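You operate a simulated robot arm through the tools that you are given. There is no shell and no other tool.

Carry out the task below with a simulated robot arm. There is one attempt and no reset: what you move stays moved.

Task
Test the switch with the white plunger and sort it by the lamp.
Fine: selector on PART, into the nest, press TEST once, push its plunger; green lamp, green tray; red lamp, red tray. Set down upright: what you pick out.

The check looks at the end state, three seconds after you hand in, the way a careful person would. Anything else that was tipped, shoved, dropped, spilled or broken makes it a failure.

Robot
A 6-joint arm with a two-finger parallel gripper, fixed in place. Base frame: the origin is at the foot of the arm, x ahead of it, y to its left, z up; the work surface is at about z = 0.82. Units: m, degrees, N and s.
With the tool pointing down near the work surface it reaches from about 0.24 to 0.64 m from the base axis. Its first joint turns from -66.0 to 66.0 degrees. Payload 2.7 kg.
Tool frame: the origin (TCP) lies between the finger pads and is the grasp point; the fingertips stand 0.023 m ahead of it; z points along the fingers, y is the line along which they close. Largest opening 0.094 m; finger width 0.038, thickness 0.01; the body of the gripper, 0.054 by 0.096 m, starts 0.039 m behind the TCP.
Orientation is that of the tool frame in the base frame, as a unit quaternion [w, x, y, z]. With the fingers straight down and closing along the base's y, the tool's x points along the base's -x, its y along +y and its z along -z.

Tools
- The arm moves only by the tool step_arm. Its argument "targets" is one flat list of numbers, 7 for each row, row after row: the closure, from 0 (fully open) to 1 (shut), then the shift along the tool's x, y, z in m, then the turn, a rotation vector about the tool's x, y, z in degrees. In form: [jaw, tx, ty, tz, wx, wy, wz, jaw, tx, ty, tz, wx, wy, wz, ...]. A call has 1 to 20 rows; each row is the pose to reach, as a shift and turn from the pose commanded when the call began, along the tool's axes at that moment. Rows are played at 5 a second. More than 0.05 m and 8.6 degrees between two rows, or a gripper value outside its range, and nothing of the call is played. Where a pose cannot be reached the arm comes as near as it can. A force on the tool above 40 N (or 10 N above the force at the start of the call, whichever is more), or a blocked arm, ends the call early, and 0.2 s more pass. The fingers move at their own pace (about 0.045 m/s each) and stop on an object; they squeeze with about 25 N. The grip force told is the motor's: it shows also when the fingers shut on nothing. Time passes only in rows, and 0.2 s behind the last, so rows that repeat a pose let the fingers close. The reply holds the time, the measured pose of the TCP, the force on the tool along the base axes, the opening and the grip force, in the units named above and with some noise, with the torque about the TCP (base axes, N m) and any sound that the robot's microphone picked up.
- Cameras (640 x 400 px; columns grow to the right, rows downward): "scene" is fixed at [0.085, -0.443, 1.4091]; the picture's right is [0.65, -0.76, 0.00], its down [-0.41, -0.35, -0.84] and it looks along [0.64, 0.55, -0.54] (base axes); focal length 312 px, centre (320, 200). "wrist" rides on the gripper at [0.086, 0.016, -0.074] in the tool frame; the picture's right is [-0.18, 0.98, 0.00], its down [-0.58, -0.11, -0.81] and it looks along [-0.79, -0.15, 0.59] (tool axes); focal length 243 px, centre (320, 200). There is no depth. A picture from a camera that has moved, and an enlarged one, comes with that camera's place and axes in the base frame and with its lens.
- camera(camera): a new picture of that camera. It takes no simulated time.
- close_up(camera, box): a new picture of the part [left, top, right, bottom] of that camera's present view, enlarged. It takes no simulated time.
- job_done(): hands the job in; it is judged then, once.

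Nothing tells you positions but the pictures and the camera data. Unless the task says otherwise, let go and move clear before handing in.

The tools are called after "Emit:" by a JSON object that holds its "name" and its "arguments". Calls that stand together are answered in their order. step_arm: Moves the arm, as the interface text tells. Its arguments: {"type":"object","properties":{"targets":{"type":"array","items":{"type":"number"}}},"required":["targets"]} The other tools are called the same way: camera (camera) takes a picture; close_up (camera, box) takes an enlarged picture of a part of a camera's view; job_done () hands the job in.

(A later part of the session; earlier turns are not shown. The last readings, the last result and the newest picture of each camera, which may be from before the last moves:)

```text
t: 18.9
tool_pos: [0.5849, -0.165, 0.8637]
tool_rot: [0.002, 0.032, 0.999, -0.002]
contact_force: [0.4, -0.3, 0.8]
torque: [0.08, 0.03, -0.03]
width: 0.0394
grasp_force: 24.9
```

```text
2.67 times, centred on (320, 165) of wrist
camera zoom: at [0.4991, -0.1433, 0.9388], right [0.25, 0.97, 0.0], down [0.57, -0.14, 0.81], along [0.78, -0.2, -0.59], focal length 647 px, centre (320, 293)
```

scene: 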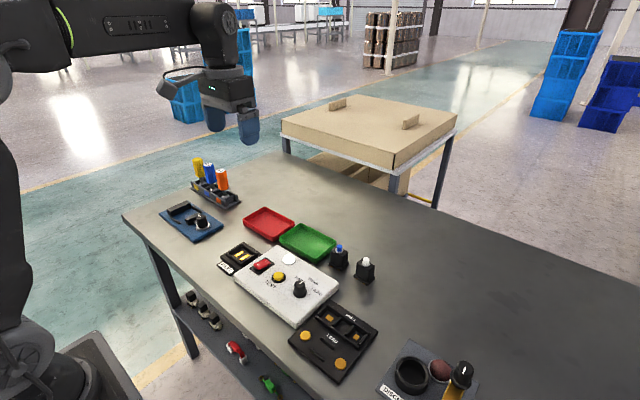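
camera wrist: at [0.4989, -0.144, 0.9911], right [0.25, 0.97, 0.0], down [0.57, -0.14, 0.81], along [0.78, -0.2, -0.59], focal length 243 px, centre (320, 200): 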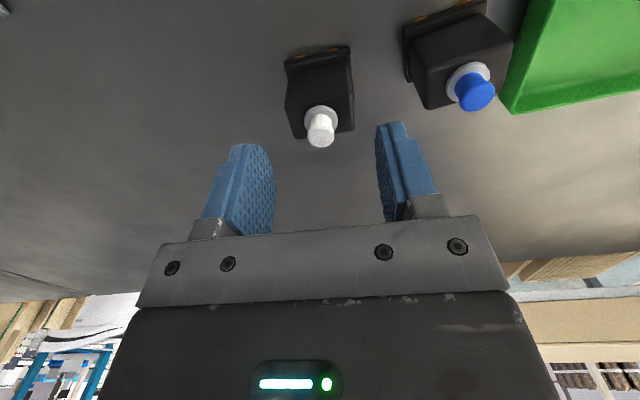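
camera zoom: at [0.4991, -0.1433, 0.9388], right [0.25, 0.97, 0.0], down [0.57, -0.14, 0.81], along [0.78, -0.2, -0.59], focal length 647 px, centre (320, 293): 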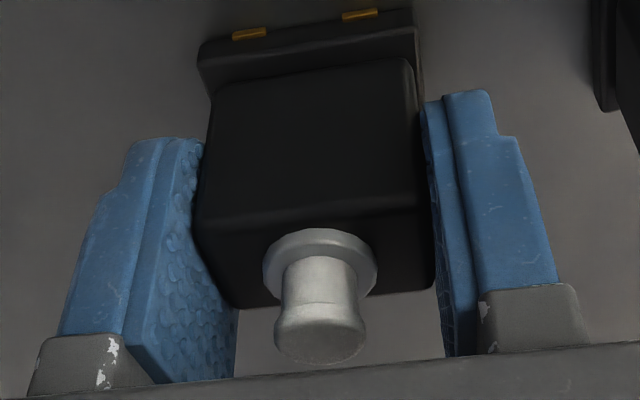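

The switch is held (39 mm). I'll lift it 11 cm straight up, carry it over to the nest, squaring up the yaw, and look.

Emit:
{"name": "step_arm", "arguments": {"targets": [0.75, 0, 0, -0.03, 0, 0, 0, 0.75, 0, 0, -0.07, 0, 0, 0, 0.75, 0, 0, -0.11, 0, 0, 0, 0.75, 0.0216, 0.0353, -0.11, 0, 0, 0, 0.75, 0.0433, 0.0706, -0.11, 0, 0, -1, 0.75, 0.0649, 0.1059, -0.11, 0, 0, -2, 0.75, 0.0866, 0.1412, -0.11, 0, 0, -3, 0.75, 0.1082, 0.1765, -0.11, 0, 0, -3.7, 0.75, 0.1298, 0.2118, -0.11, 0, 0, -3.7, 0.75, 0.1515, 0.2471, -0.11, 0, 0, -3.7, 0.75, 0.1731, 0.2824, -0.11, 0, 0, -3.7, 0.75, 0.1731, 0.2824, -0.11, 0, 0, -3.7, 0.75, 0.1731, 0.2824, -0.11, 0, 0, -3.7]}}

Emit:
{"name": "camera", "arguments": {"camera": "wrist"}}

Emit:
{"name": "camera", "arguments": {"camera": "scene"}}

```text
t: 21.7
tool_pos: [0.4293, 0.1272, 0.9717]
tool_rot: [0.002, 0.0, 1.0, -0.001]
contact_force: [-0.5, -0.1, -0.5]
torque: [0.02, 0.02, 0.03]
width: 0.0394
grasp_force: 25.0
```

```text
taken
camera wrist: at [0.3428, 0.1437, 1.0473], right [0.18, 0.98, 0.0], down [0.58, -0.11, 0.81], along [0.79, -0.15, -0.59], focal length 243 px, centre (320, 200)
```

wrist: 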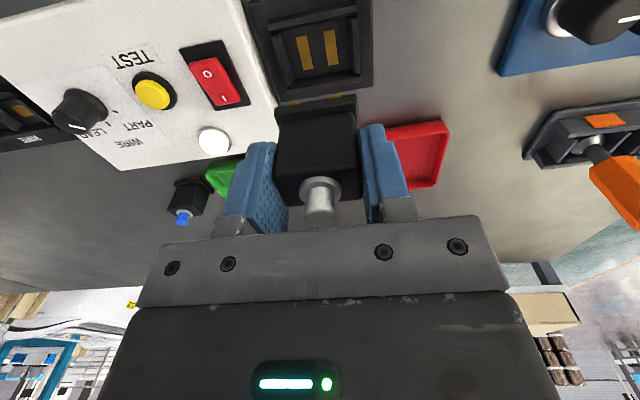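

```text
taken
```

scene: 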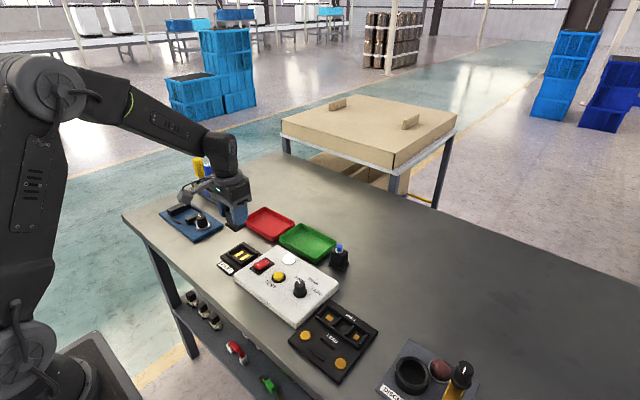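

The nest is in view ahead of the held switch; I zoom for precise measurement.

Emit:
{"name": "close_up", "arguments": {"camera": "wrist", "box": [240, 0, 390, 110]}}

Emit:
{"name": "close_up", "arguments": {"camera": "scene", "box": [215, 235, 265, 275]}}

Emit:
{"name": "close_up", "arguments": {"camera": "wrist", "box": [240, 80, 400, 230]}}

```text
3.64 times, centred on (315, 55) of wrist
camera zoom: at [0.3428, 0.1437, 1.0473], right [0.18, 0.98, 0.0], down [0.58, -0.11, 0.81], along [0.79, -0.15, -0.59], focal length 882 px, centre (338, 727)
```

zoom: 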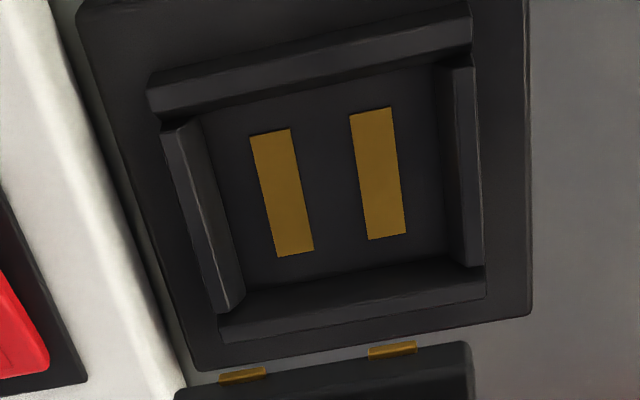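

```text
10.00 times, centred on (240, 255) of scene
camera zoom: at [0.085, -0.443, 1.4091], right [0.65, -0.76, 0.0], down [-0.41, -0.35, -0.84], along [0.64, 0.55, -0.54], focal length 3121 px, centre (1120, -350)
```

zoom: 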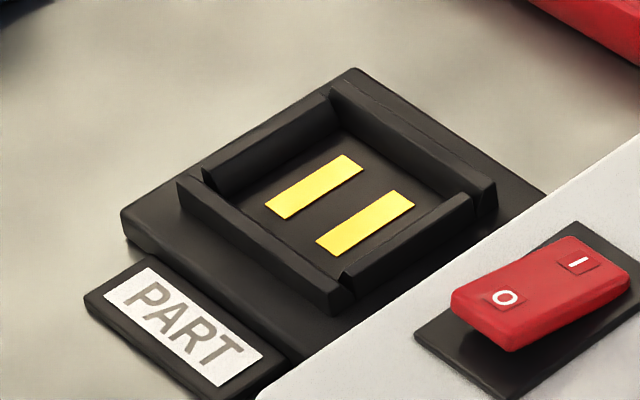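

```text
2.67 times, centred on (320, 155) of wrist
camera zoom: at [0.3428, 0.1437, 1.0473], right [0.18, 0.98, 0.0], down [0.58, -0.11, 0.81], along [0.79, -0.15, -0.59], focal length 647 px, centre (320, 320)
```

zoom: 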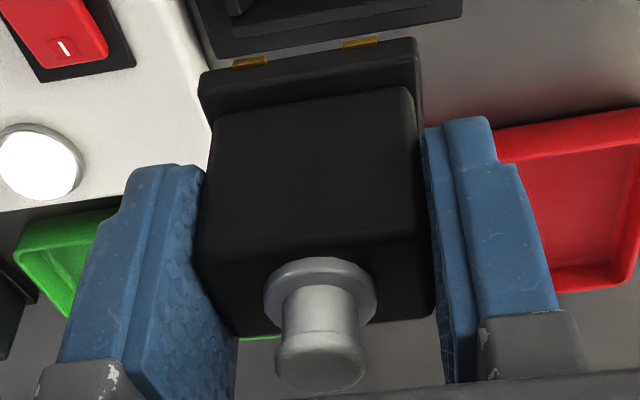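

The nest pocket centre is at about (0.430, 0.1257) with matching yaw, and about 3 mm clearance around the switch base. I'll shift to it and lower to just above the pocket.

Emit:
{"name": "step_arm", "arguments": {"targets": [0.75, -0.0013, -0.002, 0.02, 0, 0, 0, 0.75, -0.0013, -0.002, 0.045, 0, 0, 0, 0.75, -0.0013, -0.002, 0.07, 0, 0, 0, 0.75, -0.0013, -0.002, 0.075, 0, 0, 0, 0.75, -0.0013, -0.002, 0.075, 0, 0, 0]}}

Emit:
{"name": "close_up", "arguments": {"camera": "scene", "box": [200, 215, 280, 280]}}

Emit:
{"name": "close_up", "arguments": {"camera": "wrist", "box": [220, 60, 420, 230]}}

```text
t: 22.9
tool_pos: [0.4315, 0.1252, 0.8968]
tool_rot: [0.001, 0.0, 1.0, -0.002]
contact_force: [0.1, 0.2, -0.7]
torque: [0.02, 0.01, -0.01]
width: 0.0392
grasp_force: 24.6
```

```text
6.15 times, centred on (240, 248) of scene
camera zoom: at [0.085, -0.443, 1.4091], right [0.65, -0.76, 0.0], down [-0.41, -0.35, -0.84], along [0.64, 0.55, -0.54], focal length 1920 px, centre (812, -92)
```

zoom: 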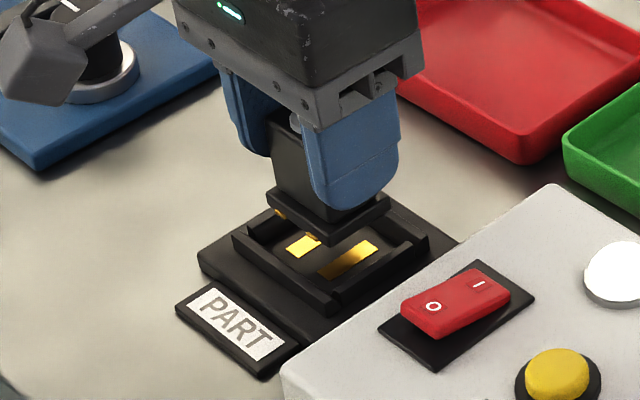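

```text
2.35 times, centred on (320, 145) of wrist
camera zoom: at [0.3449, 0.1406, 0.9725], right [0.18, 0.98, 0.0], down [0.58, -0.11, 0.81], along [0.79, -0.15, -0.59], focal length 571 px, centre (320, 329)
```

zoom: 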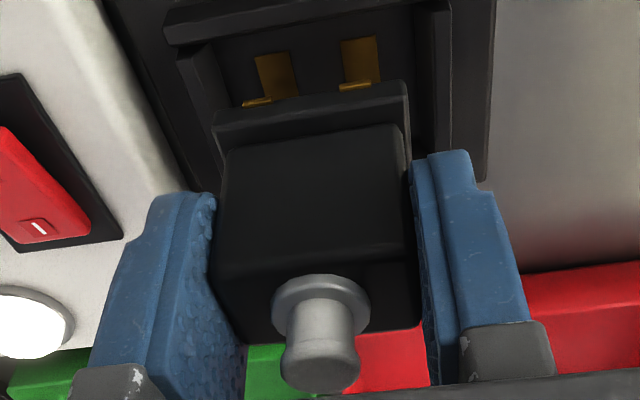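

The contact tabs line up with the strips. I lower gently into the pocket, trimming 1 mm back in x.

Emit:
{"name": "step_arm", "arguments": {"targets": [0.75, 0.001, 0, 0.006, 0, 0, 0, 0.75, 0.001, 0, 0.012, 0, 0, 0, 0.75, 0.001, 0, 0.016, 0, 0, 0, 0.75, 0.001, 0, 0.019, 0, 0, 0, 0.75, 0.001, 0, 0.021, 0, 0, 0, 0.75, 0.001, 0, 0.021, 0, 0, 0]}}

Emit:
{"name": "close_up", "arguments": {"camera": "scene", "box": [200, 215, 280, 280]}}

Emit:
{"name": "close_up", "arguments": {"camera": "wrist", "box": [220, 60, 420, 230]}}

```text
t: 24.3
tool_pos: [0.4311, 0.1257, 0.8765]
tool_rot: [0.001, 0.001, 1.0, -0.002]
contact_force: [0.3, 0.9, -0.5]
torque: [0.0, -0.05, -0.02]
width: 0.0393
grasp_force: 24.7
```

```text
6.15 times, centred on (240, 248) of scene
camera zoom: at [0.085, -0.443, 1.4091], right [0.65, -0.76, 0.0], down [-0.41, -0.35, -0.84], along [0.64, 0.55, -0.54], focal length 1920 px, centre (812, -92)
```

zoom: 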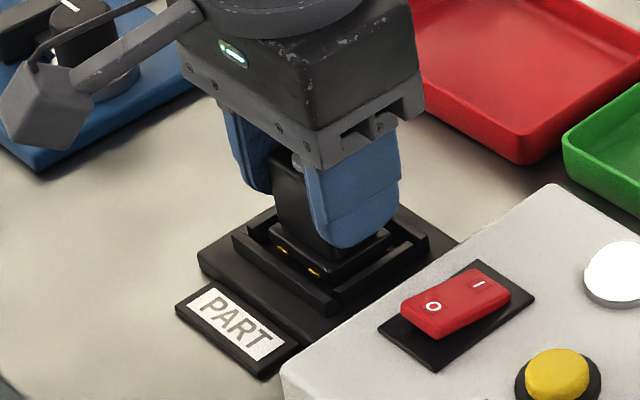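

```text
2.35 times, centred on (320, 145) of wrist
camera zoom: at [0.3436, 0.1423, 0.9516], right [0.18, 0.98, 0.0], down [0.58, -0.11, 0.81], along [0.79, -0.15, -0.59], focal length 571 px, centre (320, 329)
```

zoom: 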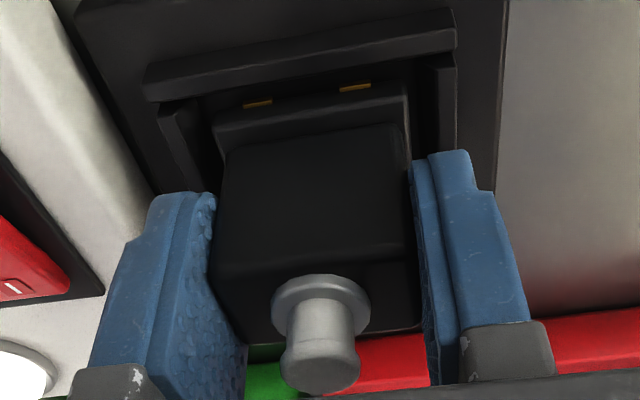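

It's entering the pocket with free clearance. I continue down millimetre by millimetre until it seats.

Emit:
{"name": "step_arm", "arguments": {"targets": [0.75, 0, 0, 0.001, 0, 0, 0, 0.75, 0, 0, 0.002, 0, 0, 0, 0.75, 0, 0, 0.003, 0, 0, 0, 0.75, 0, 0, 0.003, 0, 0, 0]}}

```text
t: 25.3
tool_pos: [0.4307, 0.1261, 0.8745]
tool_rot: [0.001, 0.001, 1.0, -0.002]
contact_force: [0.1, 0.8, -1.7]
torque: [0.01, -0.01, -0.01]
width: 0.0395
grasp_force: 25.4
```

Emit:
{"name": "step_arm", "arguments": {"targets": [0.75, 0, 0, 0.001, 0, 0, 0, 0.75, 0, 0, 0.002, 0, 0, 0, 0.75, 0, 0, 0.002, 0, 0, 0]}}

Emit:
{"name": "close_up", "arguments": {"camera": "scene", "box": [200, 215, 280, 280]}}

Emit:
{"name": "close_up", "arguments": {"camera": "wrist", "box": [220, 60, 420, 230]}}

```text
t: 26.1
tool_pos: [0.4314, 0.1252, 0.8736]
tool_rot: [0.003, 0.0, 1.0, 0.0]
contact_force: [-6.6, -1.8, 22.1]
torque: [0.01, 0.14, 0.01]
width: 0.0396
grasp_force: 24.6
```

```text
6.15 times, centred on (240, 248) of scene
camera zoom: at [0.0846, -0.4431, 1.4091], right [0.65, -0.76, 0.0], down [-0.41, -0.35, -0.84], along [0.64, 0.55, -0.54], focal length 1920 px, centre (812, -92)
```

zoom: 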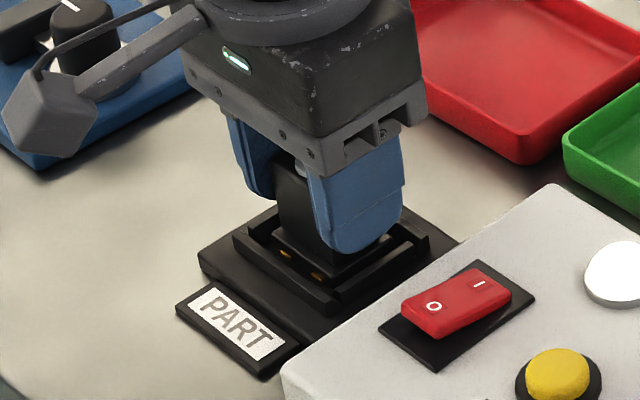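

```text
2.35 times, centred on (320, 145) of wrist
camera zoom: at [0.3441, 0.142, 0.9477], right [0.18, 0.98, 0.0], down [0.58, -0.11, 0.81], along [0.8, -0.15, -0.59], focal length 571 px, centre (320, 329)
```

zoom: 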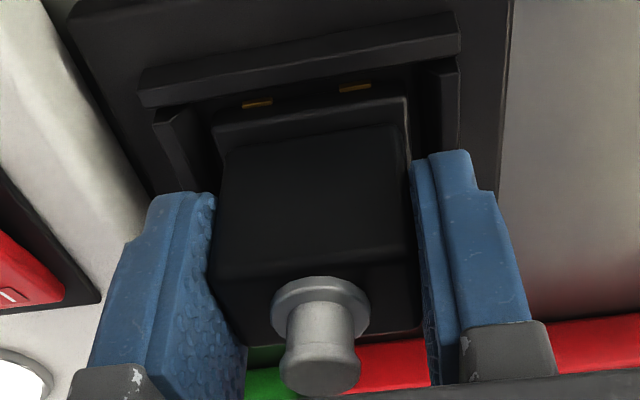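

It bottomed out in the pocket at 22 N. I relieve the push, open, rise, and check it.

Emit:
{"name": "step_arm", "arguments": {"targets": [0.75, 0, 0, -0.001, 0, 0, 0, 0.6, 0, 0, -0.001, 0, 0, 0, 0.4, 0, 0, -0.001, 0, 0, 0, 0.4, 0, 0, -0.001, 0, 0, 0, 0.4, 0, 0, -0.03, 0, 0, 0, 0.4, 0, 0, -0.07, 0, 0, 0, 0.4, 0, 0, -0.1, 0, 0, 0, 0.4, 0, 0, -0.1, 0, 0, 0]}}

Emit:
{"name": "close_up", "arguments": {"camera": "scene", "box": [200, 215, 300, 285]}}

Emit:
{"name": "camera", "arguments": {"camera": "wrist"}}

Emit:
{"name": "close_up", "arguments": {"camera": "wrist", "box": [220, 0, 420, 130]}}

```text
t: 27.9
tool_pos: [0.429, 0.1247, 0.9729]
tool_rot: [0.001, 0.0, 1.0, -0.001]
contact_force: [-0.5, 0.0, -0.1]
torque: [0.02, -0.02, -0.03]
width: 0.0566
grasp_force: 0.0
```

```text
5.71 times, centred on (250, 250) of scene
camera zoom: at [0.085, -0.443, 1.4091], right [0.65, -0.76, 0.0], down [-0.41, -0.35, -0.84], along [0.64, 0.55, -0.54], focal length 1783 px, centre (720, -86)
```

zoom: 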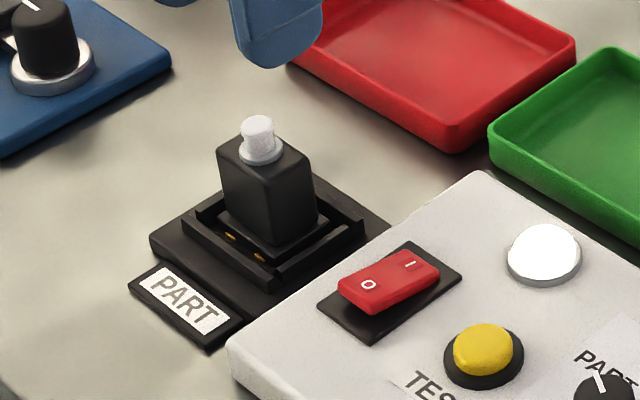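

```text
taken
camera wrist: at [0.3428, 0.1417, 1.0478], right [0.18, 0.98, 0.0], down [0.58, -0.11, 0.81], along [0.79, -0.15, -0.59], focal length 243 px, centre (320, 200)
```

wrist: 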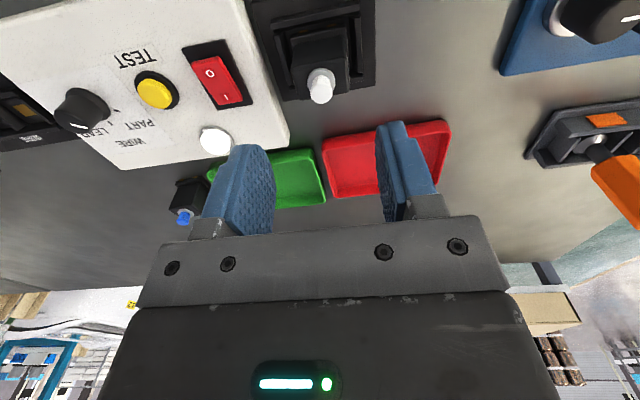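

```text
3.08 times, centred on (320, 65) of wrist
camera zoom: at [0.3428, 0.1417, 1.0478], right [0.18, 0.98, 0.0], down [0.58, -0.11, 0.81], along [0.79, -0.15, -0.59], focal length 746 px, centre (320, 615)
```

zoom: 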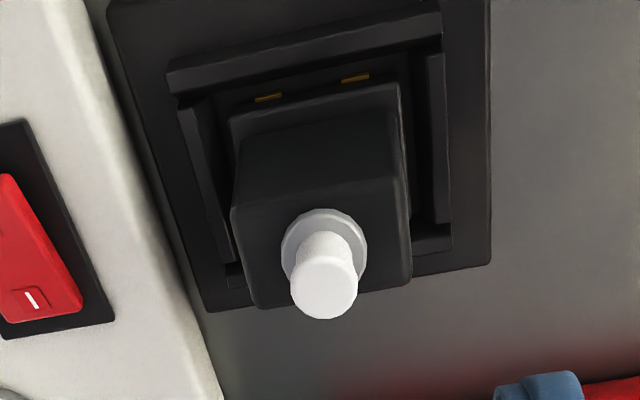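

The switch sits flat in the nest. Now I shut the fingers and move above the yellow TEST button at about (0.428, -0.020).

Emit:
{"name": "step_arm", "arguments": {"targets": [0.7, 0, -0.03, 0, 0, 0, 0, 0.9, 0, -0.07, 0, 0, 0, 0, 1, 0, -0.11, 0, 0, 0, 0, 1, 0.001, -0.146, 0, 0, 0, 0, 1, 0.001, -0.146, 0.02, 0, 0, 0, 1, 0.001, -0.146, 0.035, 0, 0, 0, 1, 0.001, -0.146, 0.035, 0, 0, 0]}}

Emit:
{"name": "camera", "arguments": {"camera": "wrist"}}

Emit:
{"name": "close_up", "arguments": {"camera": "wrist", "box": [220, 50, 420, 180]}}

Emit:
{"name": "close_up", "arguments": {"camera": "scene", "box": [230, 220, 330, 300]}}

```text
t: 29.5
tool_pos: [0.4309, -0.0202, 0.9358]
tool_rot: [0.002, 0.0, 1.0, -0.002]
contact_force: [-0.6, 0.1, 0.3]
torque: [0.02, -0.04, 0.03]
width: 0.0
grasp_force: 25.2
```

```text
taken
camera wrist: at [0.3431, -0.004, 1.0112], right [0.18, 0.98, 0.0], down [0.58, -0.11, 0.81], along [0.79, -0.15, -0.59], focal length 243 px, centre (320, 200)
```

wrist: 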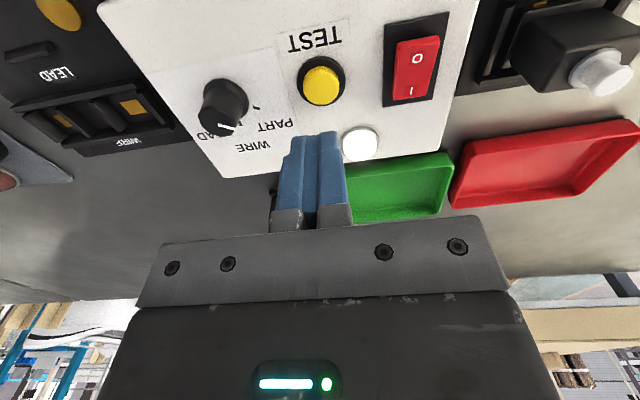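

```text
3.08 times, centred on (320, 115) of wrist
camera zoom: at [0.3431, -0.004, 1.0112], right [0.18, 0.98, 0.0], down [0.58, -0.11, 0.81], along [0.79, -0.15, -0.59], focal length 746 px, centre (320, 462)
```

zoom: 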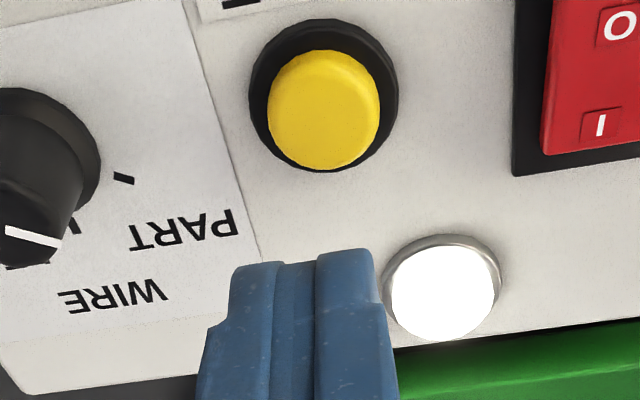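

```text
5.00 times, centred on (280, 260) of scene
camera zoom: at [0.085, -0.443, 1.4091], right [0.65, -0.76, 0.0], down [-0.41, -0.35, -0.84], along [0.64, 0.55, -0.54], focal length 1560 px, centre (520, -100)
```

zoom: 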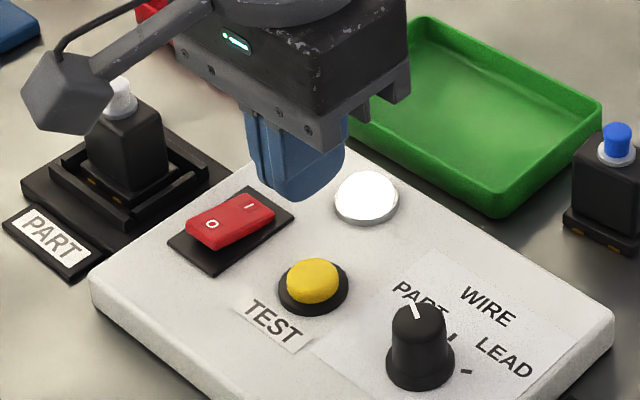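

The button centre is about (0.4272, -0.019) with its top around z = 0.856. I centre and descend to just above it.

Emit:
{"name": "step_arm", "arguments": {"targets": [1, 0.002, 0.001, 0.02, 0, 0, 0, 1, 0.002, 0.001, 0.04, 0, 0, 0, 1, 0.002, 0.001, 0.05, 0, 0, 0, 1, 0.002, 0.001, 0.05, 0, 0, 0]}}

Emit:
{"name": "close_up", "arguments": {"camera": "wrist", "box": [220, 80, 420, 210]}}

Emit:
{"name": "close_up", "arguments": {"camera": "scene", "box": [240, 230, 320, 295]}}

```text
t: 30.5
tool_pos: [0.4279, -0.0204, 0.8871]
tool_rot: [0.002, -0.001, 1.0, -0.002]
contact_force: [0.7, -1.0, -0.2]
torque: [0.04, 0.0, 0.02]
width: 0.0002
grasp_force: 25.2
```

```text
3.08 times, centred on (320, 145) of wrist
camera zoom: at [0.3414, -0.0028, 0.9617], right [0.18, 0.98, 0.0], down [0.58, -0.11, 0.81], along [0.79, -0.15, -0.59], focal length 746 px, centre (320, 369)
```

zoom: 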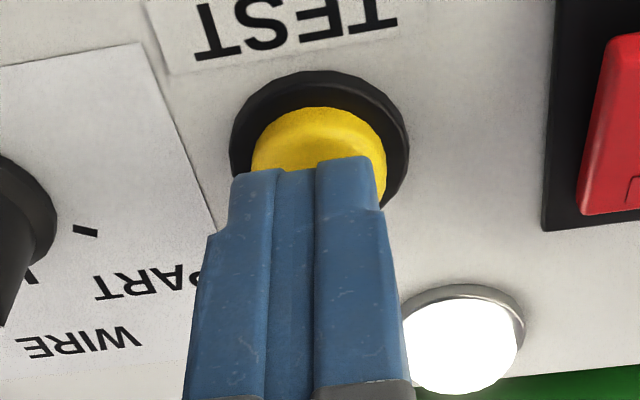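

```text
6.15 times, centred on (280, 262) of scene
camera zoom: at [0.085, -0.443, 1.4091], right [0.65, -0.76, 0.0], down [-0.41, -0.35, -0.84], along [0.64, 0.55, -0.54], focal length 1920 px, centre (566, -185)
```

zoom: 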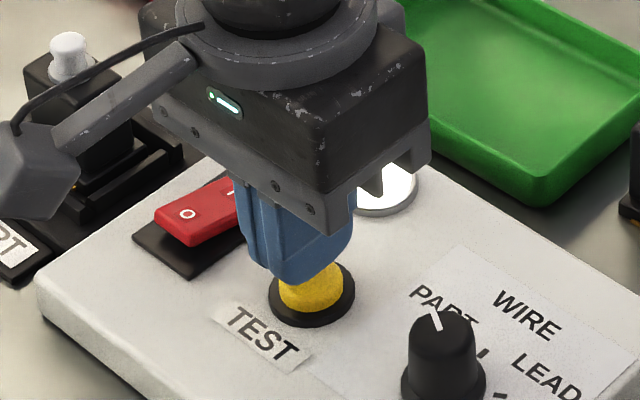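

The fingertips are over the button and clear of the rocker. I'll press down in small steps.

Emit:
{"name": "step_arm", "arguments": {"targets": [1, 0, 0.001, 0.003, 0, 0, 0, 1, 0, 0.001, 0.006, 0, 0, 0, 1, 0, 0.001, 0.008, 0, 0, 0, 1, 0, 0.001, 0.008, 0, 0, 0]}}

Emit:
{"name": "close_up", "arguments": {"camera": "scene", "box": [240, 230, 320, 295]}}

```text
t: 31.5
tool_pos: [0.4272, -0.0177, 0.8788]
tool_rot: [0.001, 0.0, 1.0, -0.001]
contact_force: [0.4, 1.3, -0.4]
torque: [-0.01, 0.02, 0.0]
width: 0.0
grasp_force: 25.2
```

```text
6.15 times, centred on (280, 262) of scene
camera zoom: at [0.085, -0.443, 1.4091], right [0.65, -0.76, 0.0], down [-0.41, -0.35, -0.84], along [0.64, 0.55, -0.54], focal length 1920 px, centre (566, -185)
```

zoom: 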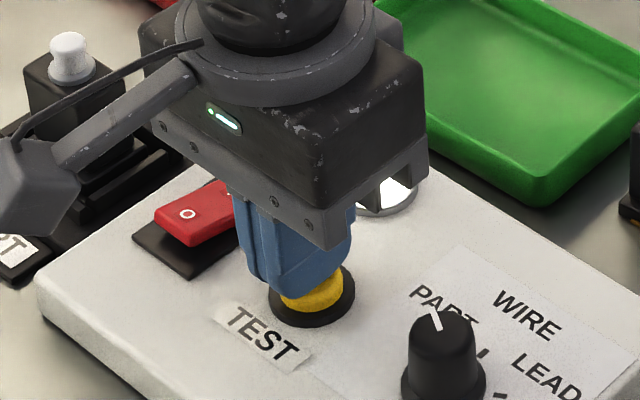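

Emit:
{"name": "step_arm", "arguments": {"targets": [1, 0, 0, 0.001, 0, 0, 0, 1, 0, 0, 0.002, 0, 0, 0, 1, 0, 0, 0.003, 0, 0, 0, 1, 0, 0, 0.003, 0, 0, 0]}}

Emit:
{"name": "close_up", "arguments": {"camera": "scene", "box": [240, 230, 320, 295]}}

```text
t: 32.5
tool_pos: [0.427, -0.0175, 0.8764]
tool_rot: [0.001, 0.0, 1.0, -0.001]
contact_force: [0.4, 0.4, 1.1]
torque: [-0.02, 0.0, -0.02]
width: 0.0001
grasp_force: 25.2
```

```text
6.15 times, centred on (280, 262) of scene
camera zoom: at [0.085, -0.443, 1.4091], right [0.65, -0.76, 0.0], down [-0.41, -0.35, -0.84], along [0.64, 0.55, -0.54], focal length 1920 px, centre (566, -185)
```

zoom: 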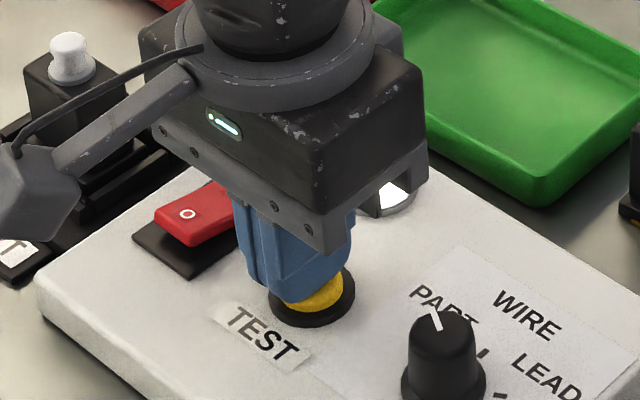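

Emit:
{"name": "step_arm", "arguments": {"targets": [1, 0, 0, 0.001, 0, 0, 0, 1, 0, 0, 0.002, 0, 0, 0, 1, 0, 0, 0.003, 0, 0, 0, 1, 0, 0, 0.003, 0, 0, 0]}}

Emit:
{"name": "close_up", "arguments": {"camera": "scene", "box": [240, 230, 320, 295]}}

```text
t: 33.5
tool_pos: [0.4278, -0.0185, 0.8727]
tool_rot: [0.002, -0.001, 1.0, -0.002]
contact_force: [0.5, 1.3, 3.7]
torque: [0.04, 0.03, 0.0]
width: 0.0001
grasp_force: 25.6
heard: click
```

```text
6.15 times, centred on (280, 262) of scene
camera zoom: at [0.085, -0.4429, 1.4091], right [0.65, -0.76, 0.0], down [-0.41, -0.35, -0.84], along [0.64, 0.55, -0.54], focal length 1920 px, centre (566, -185)
```

zoom: 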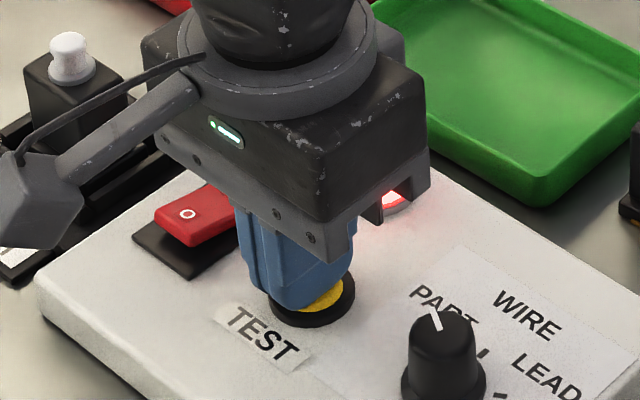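

It clicked, and the lamp is now lit red, before the plunger push. I release the button straight up and head to the plunger.

Emit:
{"name": "step_arm", "arguments": {"targets": [1, 0, 0, -0.02, 0, 0, 0, 1, 0, 0, -0.05, 0, 0, 0, 1, 0, 0, -0.075, 0, 0, 0, 1, 0, 0.04, -0.075, 0, 0, 0, 1, 0, 0.08, -0.075, 0, 0, 0, 1, 0, 0.12, -0.075, 0, 0, 0, 1, 0, 0.1448, -0.075, 0, 0, 0, 1, 0, 0.1448, -0.075, 0, 0, 0]}}

Emit:
{"name": "camera", "arguments": {"camera": "wrist"}}

Emit:
{"name": "close_up", "arguments": {"camera": "wrist", "box": [220, 30, 420, 160]}}

Emit:
{"name": "close_up", "arguments": {"camera": "scene", "box": [220, 210, 330, 300]}}

```text
t: 35.3
tool_pos: [0.4272, 0.1263, 0.947]
tool_rot: [0.0, 0.001, 1.0, -0.002]
contact_force: [-0.6, -0.2, 0.4]
torque: [-0.03, -0.04, -0.03]
width: 0.0001
grasp_force: 25.4
```

```text
taken
camera wrist: at [0.3422, 0.1431, 1.0218], right [0.18, 0.98, 0.0], down [0.58, -0.11, 0.81], along [0.79, -0.15, -0.59], focal length 243 px, centre (320, 200)
```

wrist: 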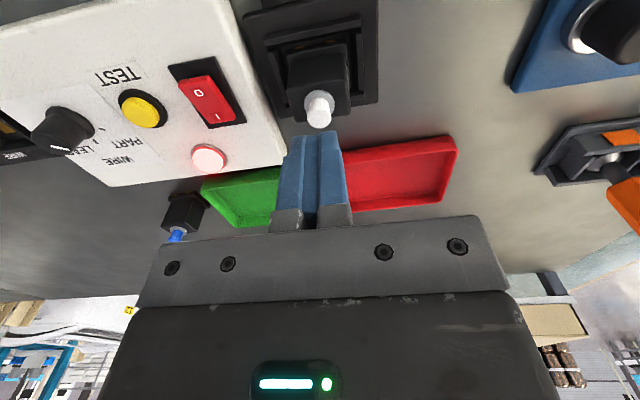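

```text
3.08 times, centred on (320, 95) of wrist
camera zoom: at [0.3422, 0.1431, 1.0218], right [0.18, 0.98, 0.0], down [0.58, -0.11, 0.81], along [0.79, -0.15, -0.59], focal length 746 px, centre (320, 523)
```

zoom: 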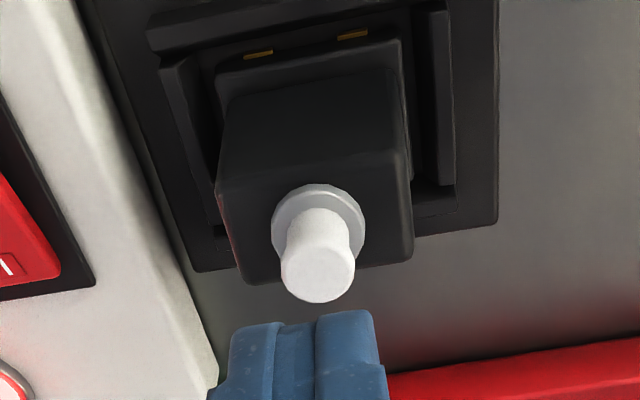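

```text
4.44 times, centred on (275, 255) of scene
camera zoom: at [0.085, -0.443, 1.4091], right [0.65, -0.76, 0.0], down [-0.41, -0.35, -0.84], along [0.64, 0.55, -0.54], focal length 1387 px, centre (520, -44)
```

zoom: 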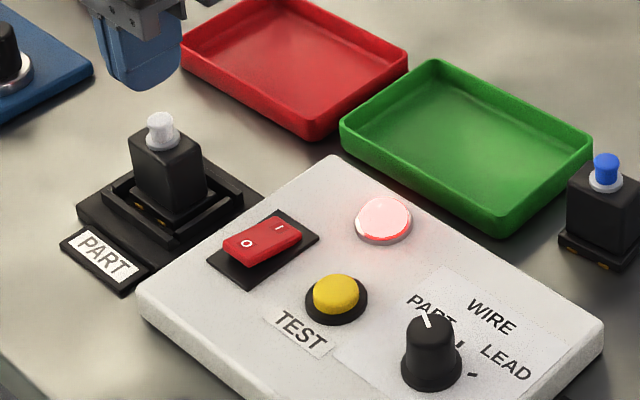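

The plunger centre is about (0.431, 0.126) with its top near z = 0.894. I centre over it and press down gently.

Emit:
{"name": "step_arm", "arguments": {"targets": [1, -0.003, -0.001, 0.01, 0, 0, 0, 1, -0.003, -0.001, 0.02, 0, 0, 0, 1, -0.003, -0.001, 0.028, 0, 0, 0, 1, -0.003, -0.001, 0.03, 0, 0, 0, 1, -0.003, -0.001, 0.03, 0, 0, 0]}}

Emit:
{"name": "close_up", "arguments": {"camera": "wrist", "box": [220, 80, 420, 210]}}

Emit:
{"name": "close_up", "arguments": {"camera": "scene", "box": [220, 210, 330, 300]}}

```text
t: 36.5
tool_pos: [0.4296, 0.1242, 0.9175]
tool_rot: [0.002, 0.001, 1.0, -0.002]
contact_force: [0.9, 0.0, -0.4]
torque: [0.04, 0.02, 0.0]
width: 0.0
grasp_force: 25.2
```

```text
3.08 times, centred on (320, 145) of wrist
camera zoom: at [0.3436, 0.1412, 0.9923], right [0.18, 0.98, 0.0], down [0.58, -0.11, 0.81], along [0.79, -0.15, -0.59], focal length 746 px, centre (320, 369)
```

zoom: 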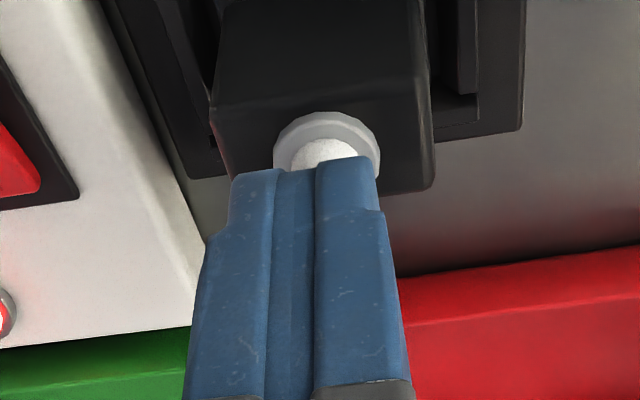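

```text
4.44 times, centred on (275, 255) of scene
camera zoom: at [0.085, -0.443, 1.4091], right [0.65, -0.76, 0.0], down [-0.41, -0.35, -0.84], along [0.64, 0.55, -0.54], focal length 1387 px, centre (520, -44)
```

zoom: 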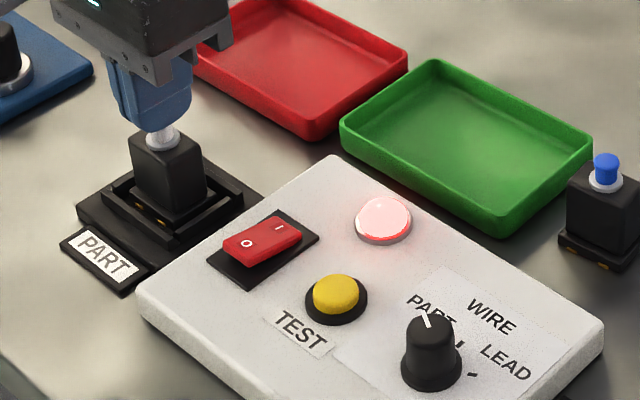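

Emit:
{"name": "step_arm", "arguments": {"targets": [1, 0, 0.001, 0.001, 0, 0, 0, 1, 0, 0.001, 0.002, 0, 0, 0, 1, 0, 0.001, 0.003, 0, 0, 0, 1, 0, 0.001, 0.003, 0, 0, 0]}}

Emit:
{"name": "close_up", "arguments": {"camera": "scene", "box": [220, 210, 330, 300]}}

```text
t: 37.5
tool_pos: [0.4302, 0.127, 0.9145]
tool_rot: [0.001, -0.001, 1.0, -0.002]
contact_force: [-0.1, -0.2, 2.0]
torque: [-0.04, -0.01, 0.01]
width: 0.0002
grasp_force: 24.9
```

```text
4.44 times, centred on (275, 255) of scene
camera zoom: at [0.085, -0.443, 1.4091], right [0.65, -0.76, 0.0], down [-0.41, -0.35, -0.84], along [0.64, 0.55, -0.54], focal length 1387 px, centre (520, -44)
```

zoom: 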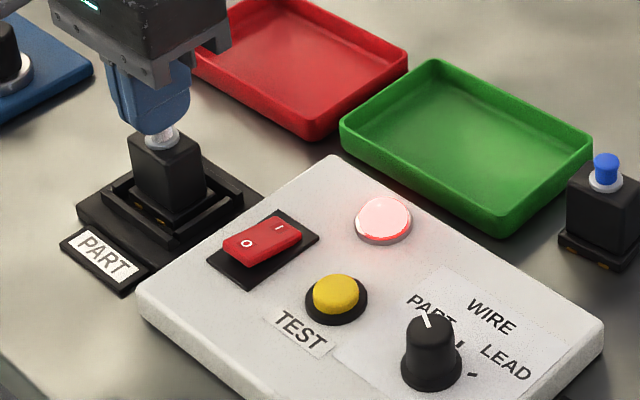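

I'm touching the plunger (2 N) and the lamp is still red. I push further.

Emit:
{"name": "step_arm", "arguments": {"targets": [1, 0, 0, 0.001, 0, 0, 0, 1, 0, 0, 0.002, 0, 0, 0, 1, 0, 0, 0.003, 0, 0, 0, 1, 0, 0, 0.003, 0, 0, 0, 1, 0, 0, 0.003, 0, 0, 0]}}

Emit:
{"name": "close_up", "arguments": {"camera": "scene", "box": [220, 210, 330, 300]}}

```text
t: 38.7
tool_pos: [0.4302, 0.1263, 0.9107]
tool_rot: [0.001, 0.0, 1.0, -0.001]
contact_force: [-0.9, -0.2, 2.4]
torque: [-0.01, 0.0, -0.01]
width: 0.0002
grasp_force: 24.9
heard: click
```

```text
4.44 times, centred on (275, 255) of scene
camera zoom: at [0.085, -0.443, 1.4091], right [0.65, -0.76, 0.0], down [-0.41, -0.35, -0.84], along [0.64, 0.55, -0.54], focal length 1387 px, centre (520, -44)
```

zoom: 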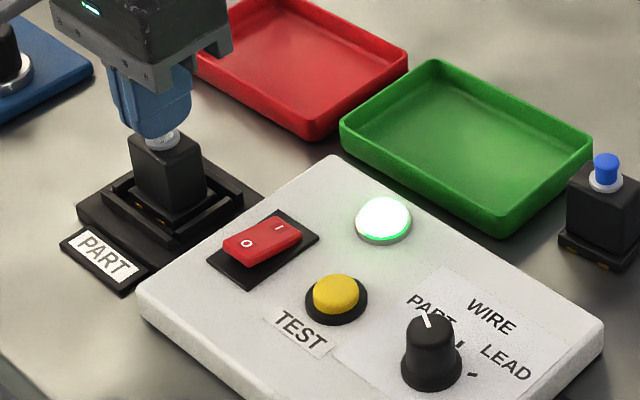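

The plunger clicked and the lamp turned green. I hold briefly to confirm it's steady, then lift and look again.

Emit:
{"name": "step_arm", "arguments": {"targets": [1, 0, 0, 0, 0, 0, 0, 1, 0, 0, 0, 0, 0, 0, 1, 0, 0, 0, 0, 0, 0, 1, 0, 0, 0, 0, 0, 0, 1, 0, 0, 0, 0, 0, 0]}}

Emit:
{"name": "close_up", "arguments": {"camera": "scene", "box": [220, 210, 330, 300]}}

```text
t: 39.9
tool_pos: [0.4304, 0.1262, 0.9118]
tool_rot: [0.002, 0.0, 1.0, -0.001]
contact_force: [-0.3, 0.4, 2.0]
torque: [0.0, -0.02, 0.01]
width: 0.0001
grasp_force: 24.6
```

```text
4.44 times, centred on (275, 255) of scene
camera zoom: at [0.085, -0.443, 1.4091], right [0.65, -0.76, 0.0], down [-0.41, -0.35, -0.84], along [0.64, 0.55, -0.54], focal length 1387 px, centre (520, -44)
```

zoom: 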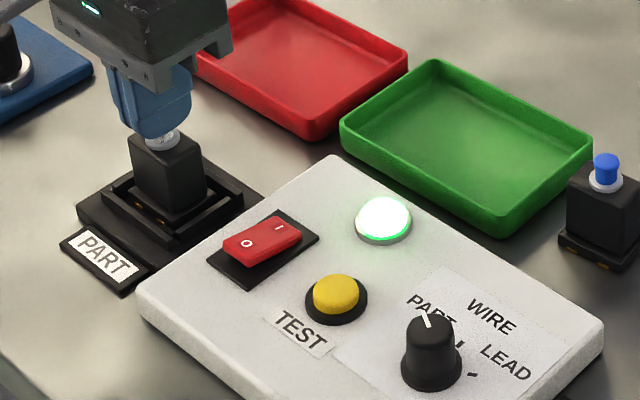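

Steady green, so it goes in the green tray. I lift off, open the jaws to re-grip the switch, and check.

Emit:
{"name": "step_arm", "arguments": {"targets": [1, 0, 0, -0.02, 0, 0, 0, 0.8, 0, 0, -0.05, 0, 0, 0, 0.5, 0, 0, -0.06, 0, 0, 0, 0.4, 0, 0, -0.06, 0, 0, 0, 0.4, 0, 0, -0.06, 0, 0, 0, 0.4, 0, 0, -0.06, 0, 0, 0]}}

Emit:
{"name": "close_up", "arguments": {"camera": "scene", "box": [220, 210, 330, 300]}}

Emit:
{"name": "close_up", "arguments": {"camera": "wrist", "box": [220, 0, 420, 130]}}

Emit:
{"name": "camera", "arguments": {"camera": "wrist"}}

```text
t: 41.3
tool_pos: [0.4309, 0.1251, 0.9718]
tool_rot: [0.001, 0.0, 1.0, -0.002]
contact_force: [0.2, -0.2, 0.1]
torque: [0.02, -0.01, 0.02]
width: 0.0566
grasp_force: 0.1
```

```text
4.44 times, centred on (275, 255) of scene
camera zoom: at [0.085, -0.443, 1.4091], right [0.65, -0.76, 0.0], down [-0.41, -0.35, -0.84], along [0.64, 0.55, -0.54], focal length 1387 px, centre (520, -44)
```

zoom: 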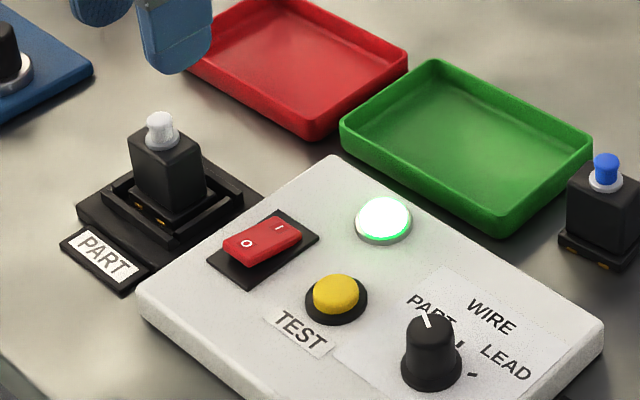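

```text
3.08 times, centred on (320, 65) of wrist
camera zoom: at [0.3439, 0.1427, 1.0472], right [0.18, 0.98, 0.0], down [0.58, -0.11, 0.81], along [0.79, -0.15, -0.59], focal length 746 px, centre (320, 615)
```

zoom: 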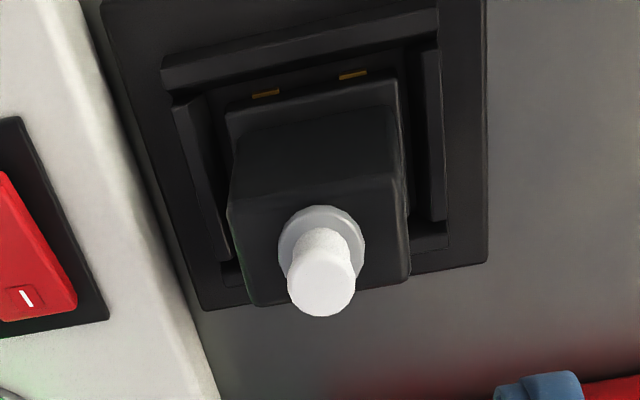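

```text
taken
camera wrist: at [0.3439, 0.1427, 1.0472], right [0.18, 0.98, 0.0], down [0.58, -0.11, 0.81], along [0.79, -0.15, -0.59], focal length 243 px, centre (320, 200)
```

wrist: 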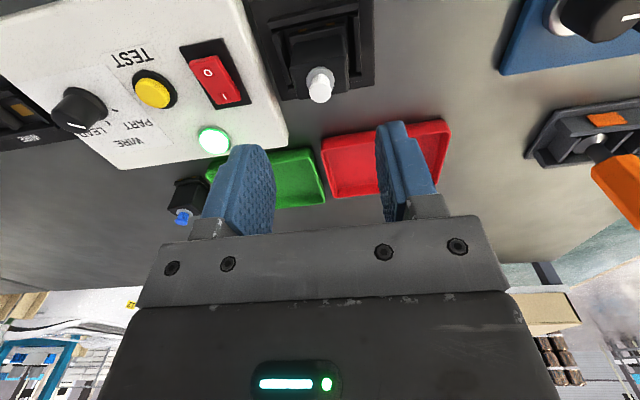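

The lamp latched green. I descend onto the switch in the nest and re-grip it.

Emit:
{"name": "step_arm", "arguments": {"targets": [0.4, -0.0005, 0, 0.03, 0, 0, 0, 0.4, -0.0005, 0, 0.06, 0, 0, 0, 0.4, -0.0005, 0, 0.085, 0, 0, 0, 0.4, -0.0005, 0, 0.098, 0, 0, 0, 0.4, -0.0005, 0, 0.098, 0, 0, 0, 0.6, -0.0005, 0, 0.098, 0, 0, 0, 0.75, -0.0005, 0, 0.098, 0, 0, 0, 0.75, -0.0005, 0, 0.098, 0, 0, 0, 0.75, -0.0005, 0, 0.098, 0, 0, 0]}}

Emit:
{"name": "close_up", "arguments": {"camera": "wrist", "box": [200, 80, 440, 230]}}

Emit:
{"name": "close_up", "arguments": {"camera": "scene", "box": [220, 210, 330, 300]}}

```text
t: 43.3
tool_pos: [0.4315, 0.1262, 0.8722]
tool_rot: [0.001, 0.0, 1.0, -0.002]
contact_force: [0.5, 0.1, 0.1]
torque: [-0.02, 0.0, 0.04]
width: 0.0395
grasp_force: 24.9
```

```text
2.67 times, centred on (320, 155) of wrist
camera zoom: at [0.3448, 0.1429, 0.9486], right [0.18, 0.98, 0.0], down [0.58, -0.11, 0.81], along [0.79, -0.15, -0.59], focal length 647 px, centre (320, 320)
```

zoom: 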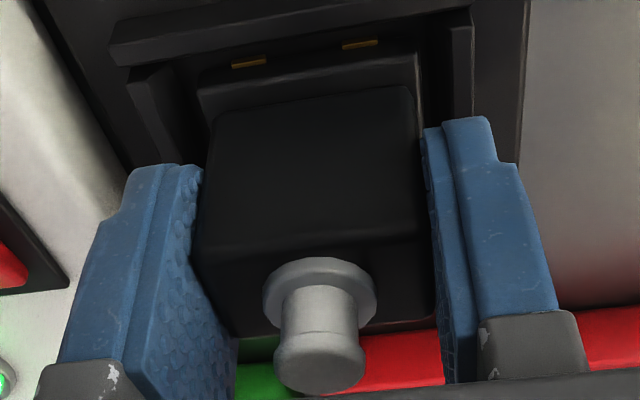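

```text
4.44 times, centred on (275, 255) of scene
camera zoom: at [0.085, -0.443, 1.4091], right [0.65, -0.76, 0.0], down [-0.41, -0.35, -0.84], along [0.64, 0.55, -0.54], focal length 1387 px, centre (520, -44)
```

zoom: 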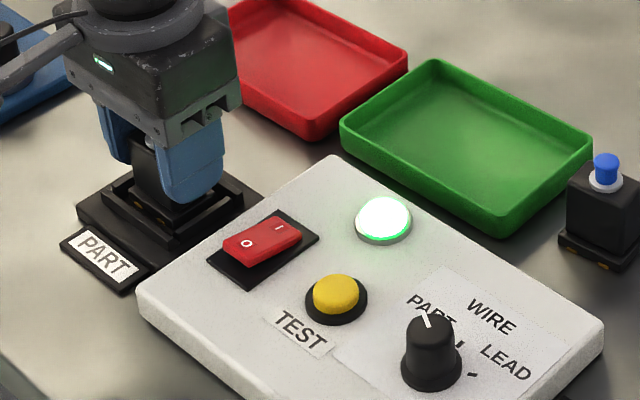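

Gripped. I lift it straight out and carry it over the green tray, centred around (0.576, 0.023).

Emit:
{"name": "step_arm", "arguments": {"targets": [0.75, 0, 0, -0.01, 0, 0, 0, 0.75, 0, 0, -0.03, 0, 0, 0, 0.75, 0, 0, -0.065, 0, 0, 0, 0.75, 0, 0, -0.1, 0, 0, 0, 0.75, -0.029, -0.0207, -0.1, 0, 0, 0, 0.75, -0.058, -0.0414, -0.1, 0, 0, 0, 0.75, -0.087, -0.0621, -0.1, 0, 0, 0, 0.75, -0.116, -0.0828, -0.1, 0, 0, 0, 0.75, -0.145, -0.1035, -0.1, 0, 0, 0, 0.75, -0.145, -0.1035, -0.1, 0, 0, 0]}}

Emit:
{"name": "camera", "arguments": {"camera": "wrist"}}

Emit:
{"name": "close_up", "arguments": {"camera": "scene", "box": [230, 180, 360, 290]}}

```text
t: 45.5
tool_pos: [0.5745, 0.0217, 0.9745]
tool_rot: [0.001, 0.0, 1.0, -0.002]
contact_force: [0.1, 0.4, -1.2]
torque: [0.03, 0.03, 0.01]
width: 0.0392
grasp_force: 25.2
```

```text
taken
camera wrist: at [0.4888, 0.0387, 1.05], right [0.18, 0.98, 0.0], down [0.58, -0.11, 0.81], along [0.79, -0.15, -0.59], focal length 243 px, centre (320, 200)
```

wrist: 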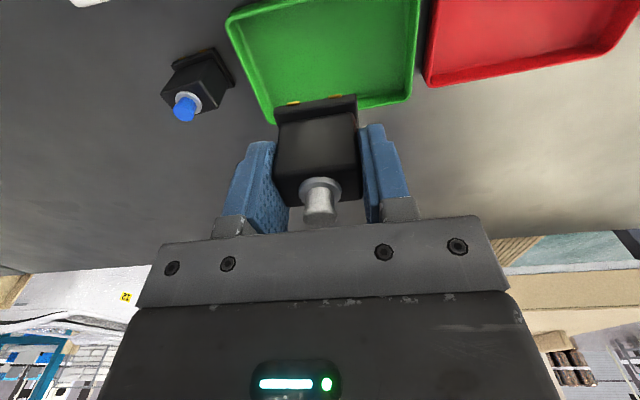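

```text
3.64 times, centred on (295, 235) of scene
camera zoom: at [0.085, -0.443, 1.4091], right [0.65, -0.76, 0.0], down [-0.41, -0.35, -0.84], along [0.64, 0.55, -0.54], focal length 1135 px, centre (411, 73)
```

zoom: 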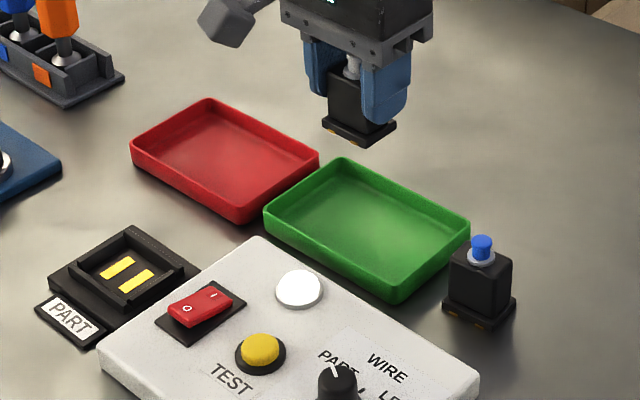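

The tray centre refines to about (0.585, 0.030). I shift and lower most of the way, then check.

Emit:
{"name": "step_arm", "arguments": {"targets": [0.75, -0.01, 0.007, 0.02, 0, 0, 0, 0.75, -0.01, 0.007, 0.05, 0, 0, 0, 0.75, -0.01, 0.007, 0.08, 0, 0, 0, 0.75, -0.01, 0.007, 0.092, 0, 0, 0, 0.75, -0.01, 0.007, 0.092, 0, 0, 0]}}

Emit:
{"name": "camera", "arguments": {"camera": "wrist"}}

Emit:
{"name": "close_up", "arguments": {"camera": "scene", "box": [250, 190, 360, 280]}}

```text
t: 46.7
tool_pos: [0.5878, 0.0305, 0.8826]
tool_rot: [0.002, 0.0, 1.0, -0.002]
contact_force: [0.3, 0.9, 0.5]
torque: [-0.01, -0.04, 0.0]
width: 0.0393
grasp_force: 25.1
```

```text
taken
camera wrist: at [0.5002, 0.0467, 0.9568], right [0.18, 0.98, 0.0], down [0.58, -0.11, 0.81], along [0.79, -0.15, -0.59], focal length 243 px, centre (320, 200)
```

wrist: 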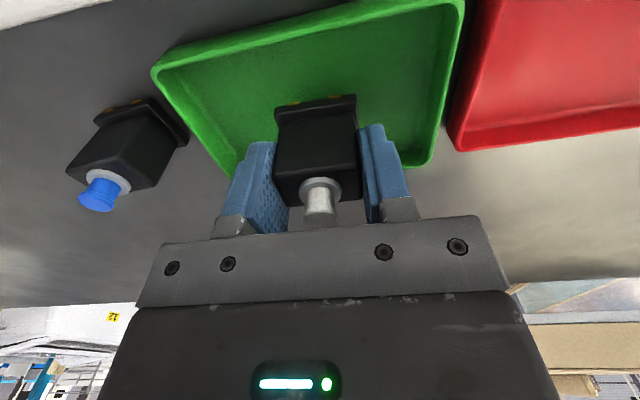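

```text
4.44 times, centred on (305, 235) of scene
camera zoom: at [0.085, -0.443, 1.4091], right [0.65, -0.76, 0.0], down [-0.41, -0.35, -0.84], along [0.64, 0.55, -0.54], focal length 1387 px, centre (387, 44)
```

zoom: 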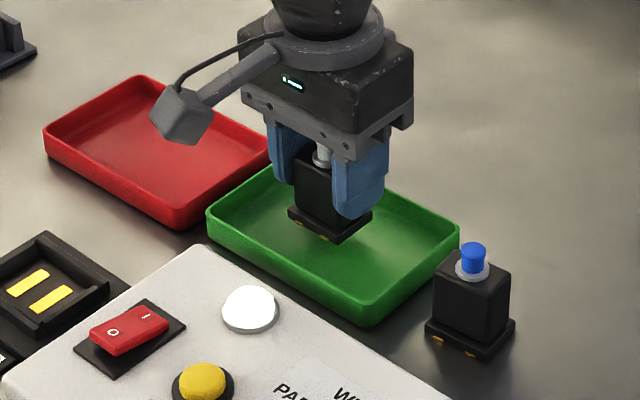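

Well inside the tray. I lower gently until contact.

Emit:
{"name": "step_arm", "arguments": {"targets": [0.75, 0.001, 0, 0.005, 0, 0, 0, 0.75, 0.001, 0, 0.009, 0, 0, 0, 0.75, 0.001, 0, 0.011, 0, 0, 0, 0.75, 0.001, 0, 0.012, 0, 0, 0, 0.75, 0.001, 0, 0.012, 0, 0, 0]}}

```text
t: 47.9
tool_pos: [0.586, 0.0295, 0.8691]
tool_rot: [0.0, 0.0, 1.0, -0.002]
contact_force: [0.7, 0.2, -0.1]
torque: [0.0, 0.02, 0.0]
width: 0.0395
grasp_force: 25.0
```

Emit:
{"name": "step_arm", "arguments": {"targets": [0.75, 0, 0, 0.001, 0, 0, 0, 0.75, 0, 0, 0.002, 0, 0, 0, 0.75, 0, 0, 0.002, 0, 0, 0]}}

Emit:
{"name": "close_up", "arguments": {"camera": "scene", "box": [270, 210, 340, 265]}}

```text
t: 48.7
tool_pos: [0.5857, 0.0307, 0.8686]
tool_rot: [0.001, 0.0, 1.0, -0.002]
contact_force: [-0.1, -0.3, -0.1]
torque: [0.01, 0.0, 0.0]
width: 0.0398
grasp_force: 24.7
```

```text
7.27 times, centred on (305, 238) of scene
camera zoom: at [0.085, -0.443, 1.4091], right [0.65, -0.76, 0.0], down [-0.41, -0.35, -0.84], along [0.64, 0.55, -0.54], focal length 2270 px, centre (429, -73)
```

zoom: 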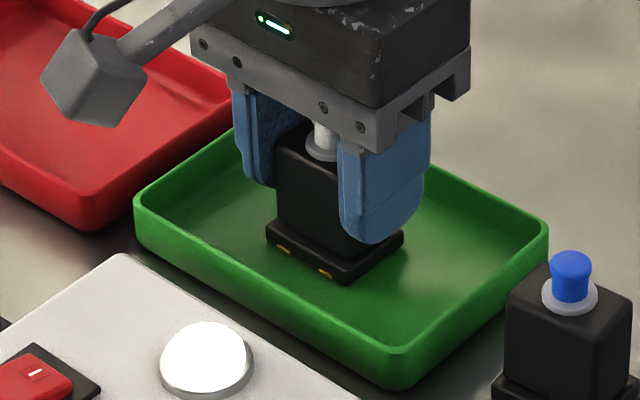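

Emit:
{"name": "step_arm", "arguments": {"targets": [0.75, 0, 0, 0.001, 0, 0, 0, 0.75, 0, 0, 0.002, 0, 0, 0, 0.75, 0, 0, 0.002, 0, 0, 0]}}

```text
t: 49.5
tool_pos: [0.5862, 0.0309, 0.8665]
tool_rot: [0.002, -0.001, 1.0, -0.002]
contact_force: [-2.1, 0.1, 8.4]
torque: [0.11, 0.14, 0.04]
width: 0.0396
grasp_force: 25.0
```

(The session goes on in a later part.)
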